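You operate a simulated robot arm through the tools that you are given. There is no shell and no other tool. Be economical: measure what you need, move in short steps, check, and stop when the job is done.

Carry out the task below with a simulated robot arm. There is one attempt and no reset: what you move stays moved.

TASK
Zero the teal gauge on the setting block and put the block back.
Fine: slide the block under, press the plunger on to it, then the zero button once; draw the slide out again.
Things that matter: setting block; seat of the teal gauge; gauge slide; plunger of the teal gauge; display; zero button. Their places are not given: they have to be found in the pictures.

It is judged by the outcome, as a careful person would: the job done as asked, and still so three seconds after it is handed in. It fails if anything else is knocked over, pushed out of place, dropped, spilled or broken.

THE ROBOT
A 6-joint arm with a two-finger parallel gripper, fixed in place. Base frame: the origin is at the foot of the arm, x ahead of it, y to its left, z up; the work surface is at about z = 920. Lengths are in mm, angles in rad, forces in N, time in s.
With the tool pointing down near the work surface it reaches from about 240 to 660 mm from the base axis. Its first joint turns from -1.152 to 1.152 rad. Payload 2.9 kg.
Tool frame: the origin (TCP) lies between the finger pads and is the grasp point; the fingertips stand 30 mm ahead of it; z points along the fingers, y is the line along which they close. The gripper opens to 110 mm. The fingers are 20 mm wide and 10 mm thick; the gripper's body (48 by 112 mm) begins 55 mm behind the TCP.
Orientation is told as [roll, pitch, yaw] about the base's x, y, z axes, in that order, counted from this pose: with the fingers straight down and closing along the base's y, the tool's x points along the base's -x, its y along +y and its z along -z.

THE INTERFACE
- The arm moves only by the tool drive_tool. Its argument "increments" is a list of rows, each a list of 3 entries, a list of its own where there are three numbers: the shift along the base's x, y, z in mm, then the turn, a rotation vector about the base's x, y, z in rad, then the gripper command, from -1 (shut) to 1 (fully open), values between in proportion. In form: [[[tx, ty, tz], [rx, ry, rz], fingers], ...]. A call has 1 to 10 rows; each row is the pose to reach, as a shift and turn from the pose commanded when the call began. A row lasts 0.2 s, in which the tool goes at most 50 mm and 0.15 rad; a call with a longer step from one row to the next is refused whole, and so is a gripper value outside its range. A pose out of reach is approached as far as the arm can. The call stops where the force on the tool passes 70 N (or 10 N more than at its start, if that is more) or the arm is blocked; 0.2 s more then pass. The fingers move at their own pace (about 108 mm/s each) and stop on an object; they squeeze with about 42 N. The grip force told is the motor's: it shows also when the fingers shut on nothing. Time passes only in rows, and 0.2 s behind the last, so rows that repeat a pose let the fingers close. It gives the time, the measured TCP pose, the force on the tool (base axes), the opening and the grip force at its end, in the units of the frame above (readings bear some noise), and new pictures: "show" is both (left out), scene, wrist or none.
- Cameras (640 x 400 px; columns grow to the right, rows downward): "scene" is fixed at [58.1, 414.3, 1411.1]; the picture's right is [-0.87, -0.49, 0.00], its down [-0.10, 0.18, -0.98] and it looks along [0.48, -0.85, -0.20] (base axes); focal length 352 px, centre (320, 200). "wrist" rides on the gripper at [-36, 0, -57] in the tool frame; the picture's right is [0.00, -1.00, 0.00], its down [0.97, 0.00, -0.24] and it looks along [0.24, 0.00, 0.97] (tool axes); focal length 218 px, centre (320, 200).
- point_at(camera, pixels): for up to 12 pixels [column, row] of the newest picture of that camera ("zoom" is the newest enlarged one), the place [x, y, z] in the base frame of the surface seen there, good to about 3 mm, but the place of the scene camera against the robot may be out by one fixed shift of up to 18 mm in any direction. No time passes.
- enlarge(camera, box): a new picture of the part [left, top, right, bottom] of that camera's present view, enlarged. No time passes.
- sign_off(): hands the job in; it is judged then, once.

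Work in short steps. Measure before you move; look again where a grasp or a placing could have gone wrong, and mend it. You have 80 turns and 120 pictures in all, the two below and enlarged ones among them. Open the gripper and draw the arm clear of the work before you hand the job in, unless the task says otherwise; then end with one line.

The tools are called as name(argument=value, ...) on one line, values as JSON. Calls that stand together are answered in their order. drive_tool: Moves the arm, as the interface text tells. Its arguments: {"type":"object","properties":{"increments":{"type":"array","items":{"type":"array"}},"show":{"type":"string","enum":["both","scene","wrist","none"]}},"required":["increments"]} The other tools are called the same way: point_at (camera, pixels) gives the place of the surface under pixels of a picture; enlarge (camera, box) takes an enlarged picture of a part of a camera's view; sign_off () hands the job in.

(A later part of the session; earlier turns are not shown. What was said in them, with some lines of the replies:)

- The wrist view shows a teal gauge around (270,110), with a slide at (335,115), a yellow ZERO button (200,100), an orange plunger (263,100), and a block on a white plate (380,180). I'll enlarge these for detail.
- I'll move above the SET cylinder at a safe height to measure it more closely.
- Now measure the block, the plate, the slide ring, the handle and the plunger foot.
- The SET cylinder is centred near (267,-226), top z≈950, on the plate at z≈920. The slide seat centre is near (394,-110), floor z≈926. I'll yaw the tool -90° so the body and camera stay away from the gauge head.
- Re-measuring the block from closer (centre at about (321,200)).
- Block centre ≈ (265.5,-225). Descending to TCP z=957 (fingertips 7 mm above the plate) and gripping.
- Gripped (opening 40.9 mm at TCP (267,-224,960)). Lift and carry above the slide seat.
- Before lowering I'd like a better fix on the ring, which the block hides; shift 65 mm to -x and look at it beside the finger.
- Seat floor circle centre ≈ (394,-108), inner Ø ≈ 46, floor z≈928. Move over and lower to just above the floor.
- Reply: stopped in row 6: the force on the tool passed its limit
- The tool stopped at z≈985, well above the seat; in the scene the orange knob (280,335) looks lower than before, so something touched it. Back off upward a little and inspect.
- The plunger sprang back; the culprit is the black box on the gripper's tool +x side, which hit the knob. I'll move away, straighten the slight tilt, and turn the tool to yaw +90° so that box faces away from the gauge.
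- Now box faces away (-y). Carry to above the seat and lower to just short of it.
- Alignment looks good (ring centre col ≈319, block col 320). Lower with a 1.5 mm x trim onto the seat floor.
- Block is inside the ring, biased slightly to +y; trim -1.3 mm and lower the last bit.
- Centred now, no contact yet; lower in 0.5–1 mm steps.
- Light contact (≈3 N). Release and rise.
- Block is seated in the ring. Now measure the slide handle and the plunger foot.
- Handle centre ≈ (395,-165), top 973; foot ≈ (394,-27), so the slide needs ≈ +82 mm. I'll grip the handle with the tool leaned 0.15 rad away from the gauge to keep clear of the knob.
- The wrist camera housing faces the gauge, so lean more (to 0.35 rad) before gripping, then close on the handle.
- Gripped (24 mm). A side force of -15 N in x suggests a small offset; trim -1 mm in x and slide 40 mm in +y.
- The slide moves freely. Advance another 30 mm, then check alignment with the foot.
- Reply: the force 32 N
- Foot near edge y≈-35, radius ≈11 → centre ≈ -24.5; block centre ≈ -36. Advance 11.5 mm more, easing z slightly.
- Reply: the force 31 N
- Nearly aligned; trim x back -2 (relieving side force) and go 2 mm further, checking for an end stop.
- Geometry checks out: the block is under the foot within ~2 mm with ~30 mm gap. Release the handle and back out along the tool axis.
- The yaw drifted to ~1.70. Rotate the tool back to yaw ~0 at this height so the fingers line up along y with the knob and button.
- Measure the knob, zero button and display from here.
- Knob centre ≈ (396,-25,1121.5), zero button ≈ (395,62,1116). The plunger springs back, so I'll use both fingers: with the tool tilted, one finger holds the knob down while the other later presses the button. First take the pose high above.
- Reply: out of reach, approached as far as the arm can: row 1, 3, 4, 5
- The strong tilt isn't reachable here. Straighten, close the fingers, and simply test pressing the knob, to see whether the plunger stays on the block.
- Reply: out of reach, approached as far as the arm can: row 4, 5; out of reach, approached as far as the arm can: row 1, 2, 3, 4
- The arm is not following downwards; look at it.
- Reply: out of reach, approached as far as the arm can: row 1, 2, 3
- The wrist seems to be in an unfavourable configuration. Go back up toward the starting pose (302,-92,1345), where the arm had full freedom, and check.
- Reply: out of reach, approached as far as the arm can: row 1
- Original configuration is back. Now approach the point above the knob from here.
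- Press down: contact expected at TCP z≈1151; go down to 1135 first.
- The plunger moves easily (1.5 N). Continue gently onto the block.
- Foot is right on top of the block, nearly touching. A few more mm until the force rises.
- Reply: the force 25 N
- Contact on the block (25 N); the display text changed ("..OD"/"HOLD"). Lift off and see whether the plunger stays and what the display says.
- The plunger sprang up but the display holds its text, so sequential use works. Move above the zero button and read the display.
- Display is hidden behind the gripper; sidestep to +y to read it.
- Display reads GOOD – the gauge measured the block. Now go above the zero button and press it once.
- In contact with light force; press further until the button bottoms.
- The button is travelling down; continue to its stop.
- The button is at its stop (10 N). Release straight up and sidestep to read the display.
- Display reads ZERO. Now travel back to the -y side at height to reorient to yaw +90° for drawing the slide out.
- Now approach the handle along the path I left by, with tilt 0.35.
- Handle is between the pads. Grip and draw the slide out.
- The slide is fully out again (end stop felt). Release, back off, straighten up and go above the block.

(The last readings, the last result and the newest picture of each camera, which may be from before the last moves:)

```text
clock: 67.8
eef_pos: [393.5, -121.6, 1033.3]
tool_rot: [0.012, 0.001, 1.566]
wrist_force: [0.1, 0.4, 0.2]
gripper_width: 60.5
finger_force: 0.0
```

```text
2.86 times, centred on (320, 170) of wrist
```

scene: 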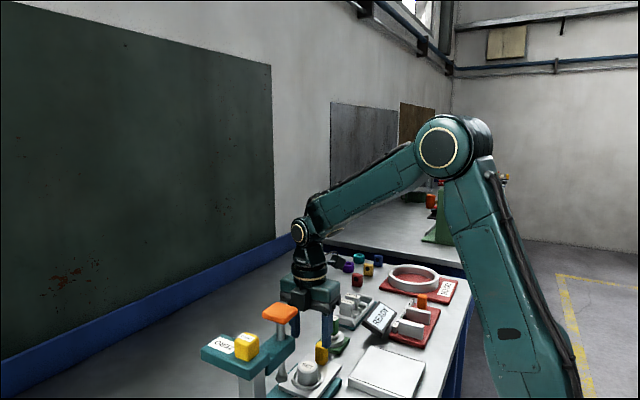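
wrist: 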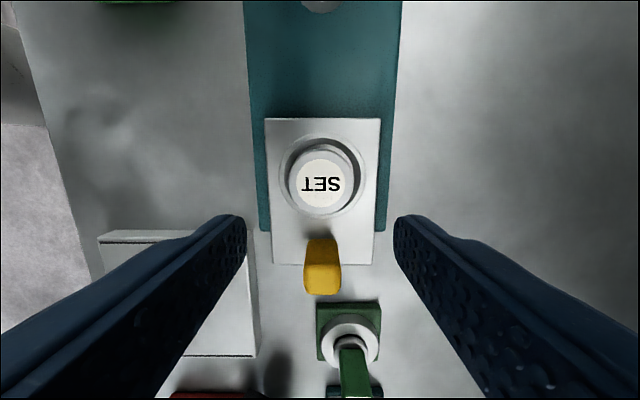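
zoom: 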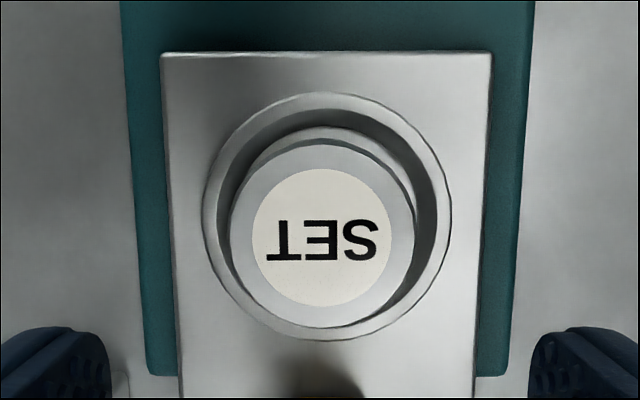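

Same view as at release. Descend and grip the block.

drive_tool(increments=[[[0.3, 13.5, -10], [0, -0.012, 0], 0.1], [[0.3, 13.5, -40], [0, -0.012, 0], 0.1], [[0.3, 13.5, -66], [0, -0.012, 0], 0.1], [[0.3, 13.5, -66], [0, -0.012, 0], 0.1], [[0.3, 13.5, -66], [0, -0.012, 0], -0.6], [[0.3, 13.5, -66], [0, -0.012, 0], -1], [[0.3, 13.5, -66], [0, -0.012, 0], -1]], show="wrist")

```text
clock: 69.4
eef_pos: [396.0, -106.8, 966.9]
tool_rot: [-0.001, 0.001, 1.567]
wrist_force: [-0.1, 0.1, -0.5]
gripper_width: 40.8
finger_force: 41.9
```

wrist: 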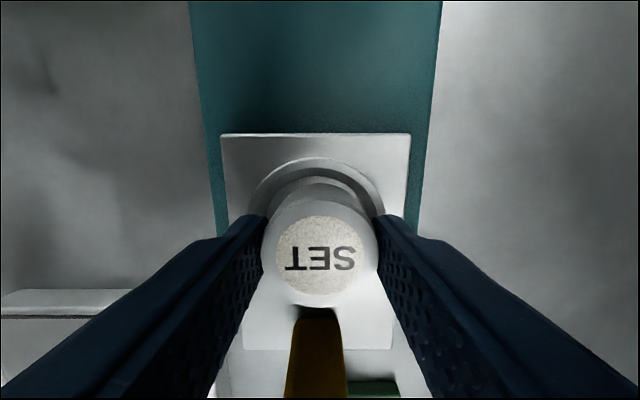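

Gripped. Lift, carry clear, and turn back to yaw -90° as at pick-up.

drive_tool(increments=[[[0, 0, 15], [0, 0, 0], -1], [[0, 0, 40], [0, 0, 0], -1], [[0, -10, 75], [0, 0, 0], -1], [[-10, -30, 105], [0, 0, 0], -1], [[-30, -55, 126], [0, 0, 0], -1], [[-62, -87, 126], [0, 0, 0], -1]], show="none")

drive_tool(increments=[[[0, 0, 0], [0, 0, -0.15], -1], [[0, 0, 0], [0, 0, -0.3], -1], [[0, 0, 0], [0, 0, -0.45], -1], [[0, 0, 0], [0, 0, -0.6], -1], [[0, 0, 0], [0, 0, -0.75], -1], [[0, 0, 0], [0, 0, -0.9], -1], [[0, 0, 0], [0, 0, -1.05], -1], [[0, 0, 0], [0, 0, -1.2], -1], [[0, 0, 0], [0, 0, -1.35], -1], [[0, 0, 0], [0, 0, -1.5], -1]], show="none")

drive_tool(increments=[[[0, 0, 0], [0, 0, -0.15], -1], [[0, 0, 0], [0, 0, -0.3], -1], [[0, 0, 0], [0, 0, -0.45], -1], [[0, 0, 0], [0, 0, -0.6], -1], [[0, 0, 0], [0, 0, -0.75], -1], [[0, 0, 0], [0, 0, -0.9], -1], [[0, 0, 0], [0, 0, -1.05], -1], [[0, 0, 0], [0, 0, -1.2], -1], [[0, 0, 0], [0, 0, -1.35], -1], [[0, 0, 0], [0, 0, -1.5], -1]], show="none")

```text
clock: 70.8
eef_pos: [332.9, -193.9, 1096.3]
tool_rot: [0.003, -0.002, 1.569]
wrist_force: [0.3, 0.3, -1.3]
gripper_width: 40.7
finger_force: 41.9
```

```text
clock: 73.0
eef_pos: [332.7, -195.2, 1093.3]
tool_rot: [0.001, 0.001, 0.065]
wrist_force: [0.0, -0.7, -1.3]
gripper_width: 40.7
finger_force: 41.8
```

```text
clock: 75.2
eef_pos: [332.6, -195.5, 1093.6]
tool_rot: [-0.001, 0.0, -1.434]
wrist_force: [-0.1, 0.1, -1.1]
gripper_width: 40.5
finger_force: 42.2
```

Carry to above the plate and hover ~20 mm above its surface.

drive_tool(increments=[[[-25, -10, -25], [0, 0, -0.137], -1], [[-50, -20, -55], [0, 0, -0.137], -1], [[-66.3, -29.3, -85], [0, 0, -0.137], -1], [[-66.3, -29.3, -113], [0, 0, -0.137], -1], [[-66.3, -29.3, -113], [0, 0, -0.137], -1]])

enlarge(camera="scene", box=[310, 290, 460, 400])

```text
clock: 76.4
eef_pos: [266.4, -225.0, 981.2]
tool_rot: [-0.001, -0.001, -1.57]
wrist_force: [0.7, 0.4, -1.2]
gripper_width: 40.5
finger_force: 42.1
```

scene: 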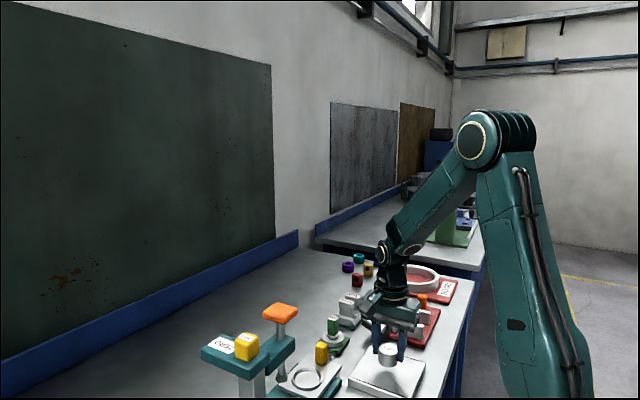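
wrist: 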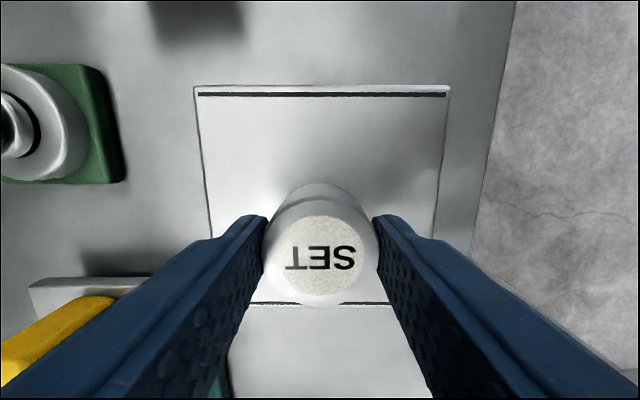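

```text
3.64 times, centred on (385, 345) of scene
```

zoom: 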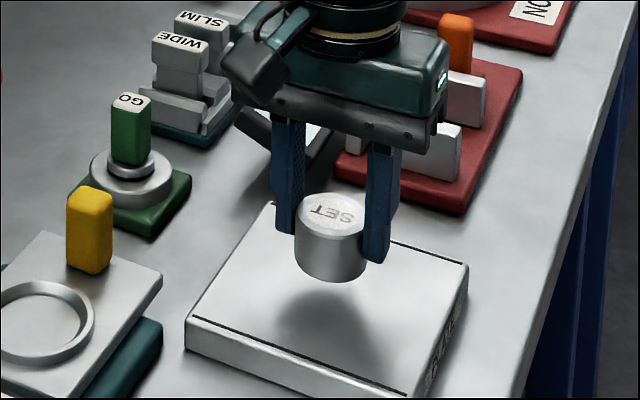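

drive_tool(increments=[[[0, 0, -8], [0, 0, 0], -1], [[0, 0, -15], [0, 0, 0], -1], [[0, 0, -20], [0, 0, 0], -1], [[0, 0, -20], [0, 0, 0], -1]], show="none")

drive_tool(increments=[[[0, 0, -0.7], [0, 0, 0], -1], [[0, 0, -1.3], [0, 0, 0], -1], [[0, 0, -1.3], [0, 0, 0], -1]], show="none")

```text
clock: 77.4
eef_pos: [266.6, -223.9, 960.9]
tool_rot: [0.002, -0.001, -1.568]
wrist_force: [-1.6, 0.7, 9.7]
gripper_width: 40.6
finger_force: 42.0
```

```text
clock: 78.2
eef_pos: [267.0, -224.7, 960.7]
tool_rot: [0.004, -0.003, -1.57]
wrist_force: [1.4, 2.1, 27.8]
gripper_width: 40.8
finger_force: 42.3
```

The block is firmly on the plate. Ease up 1 mm, release and withdraw.

drive_tool(increments=[[[0, 0, 1], [0, 0, 0], -1], [[0, 0, 1], [0, 0, 0], 0.1], [[0, 0, 1], [0, 0, 0], 0.2], [[0, 0, 20], [0, 0, 0], 0.2], [[0, 0, 50], [0, 0, 0], 0.2], [[0, 0, 90], [0, 0, 0], 0.2], [[0, 0, 140], [0, 0, 0], 0.2], [[0, 0, 190], [0, 0, 0], 0.2]])

enlarge(camera="scene", box=[190, 250, 450, 400])

point_at(camera="wrist", pixels=[[320, 195], [320, 190]])

```text
clock: 80.0
eef_pos: [267.2, -221.6, 1148.7]
tool_rot: [-0.001, -0.001, -1.569]
wrist_force: [0.7, -0.2, -0.3]
gripper_width: 66.1
finger_force: 0.2
```

scene: 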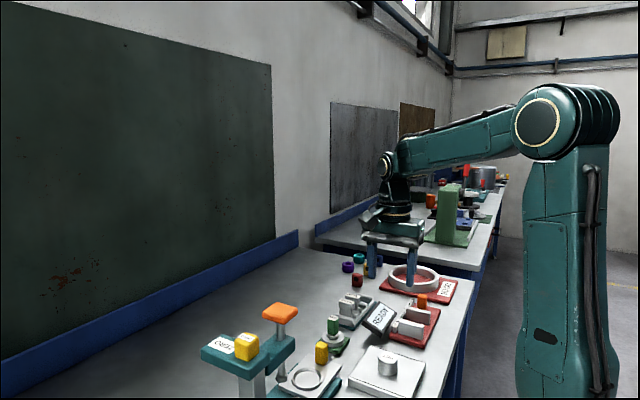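
wrist: 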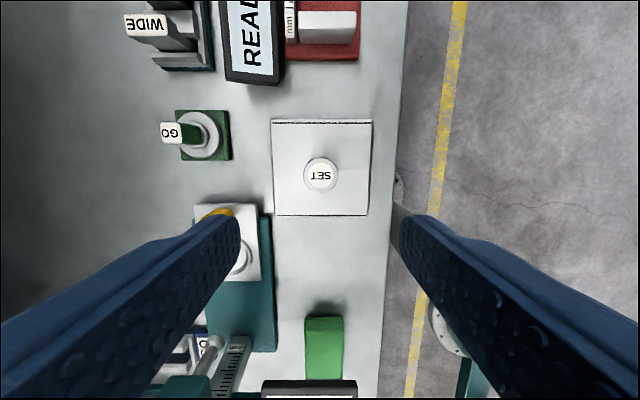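

```text
2.46 times, centred on (320, 325) of scene
```

zoom: 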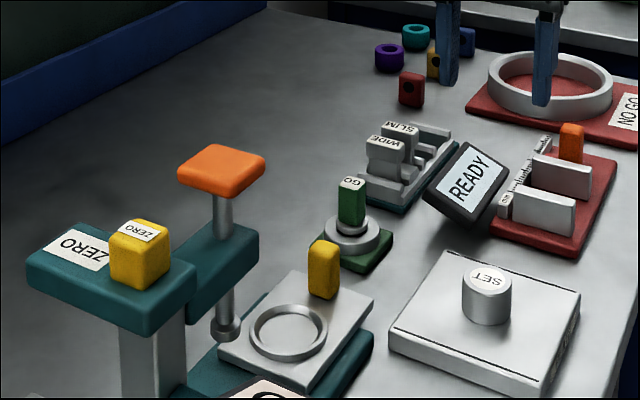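

```text
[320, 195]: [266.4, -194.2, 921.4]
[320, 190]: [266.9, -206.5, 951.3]
```

Everything is back as found, with the block on its plate and the slide out. Raise the arm clear and take a last look at the display.

drive_tool(increments=[[[0, 0, 40], [0, 0, 0], 0.5], [[0, 0, 80], [0, 0, 0], 0.5], [[0, 0, 120], [0, 0, 0], 0.5], [[0, 0, 120], [0, 0, 0], 0.5]], show="wrist")

```text
clock: 81.0
eef_pos: [265.9, -222.0, 1269.8]
tool_rot: [0.0, 0.001, -1.571]
wrist_force: [-1.5, -0.1, 0.1]
gripper_width: 82.5
finger_force: 0.0
```

wrist: 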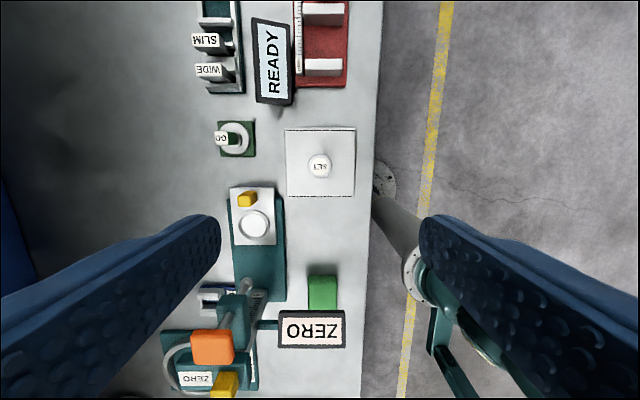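

The display reads ZERO, the slide is out and the block is on its plate.

sign_off()

```text
The job is handed in.
```

The teal gauge is zeroed: its display reads ZERO after one press of the button. The slide is drawn out again, the setting block is back on its plate, and the arm is clear with the gripper open. On the way in, the gripper bumped the plunger knob once, before the block was placed; it sprang back with no sign of damage.
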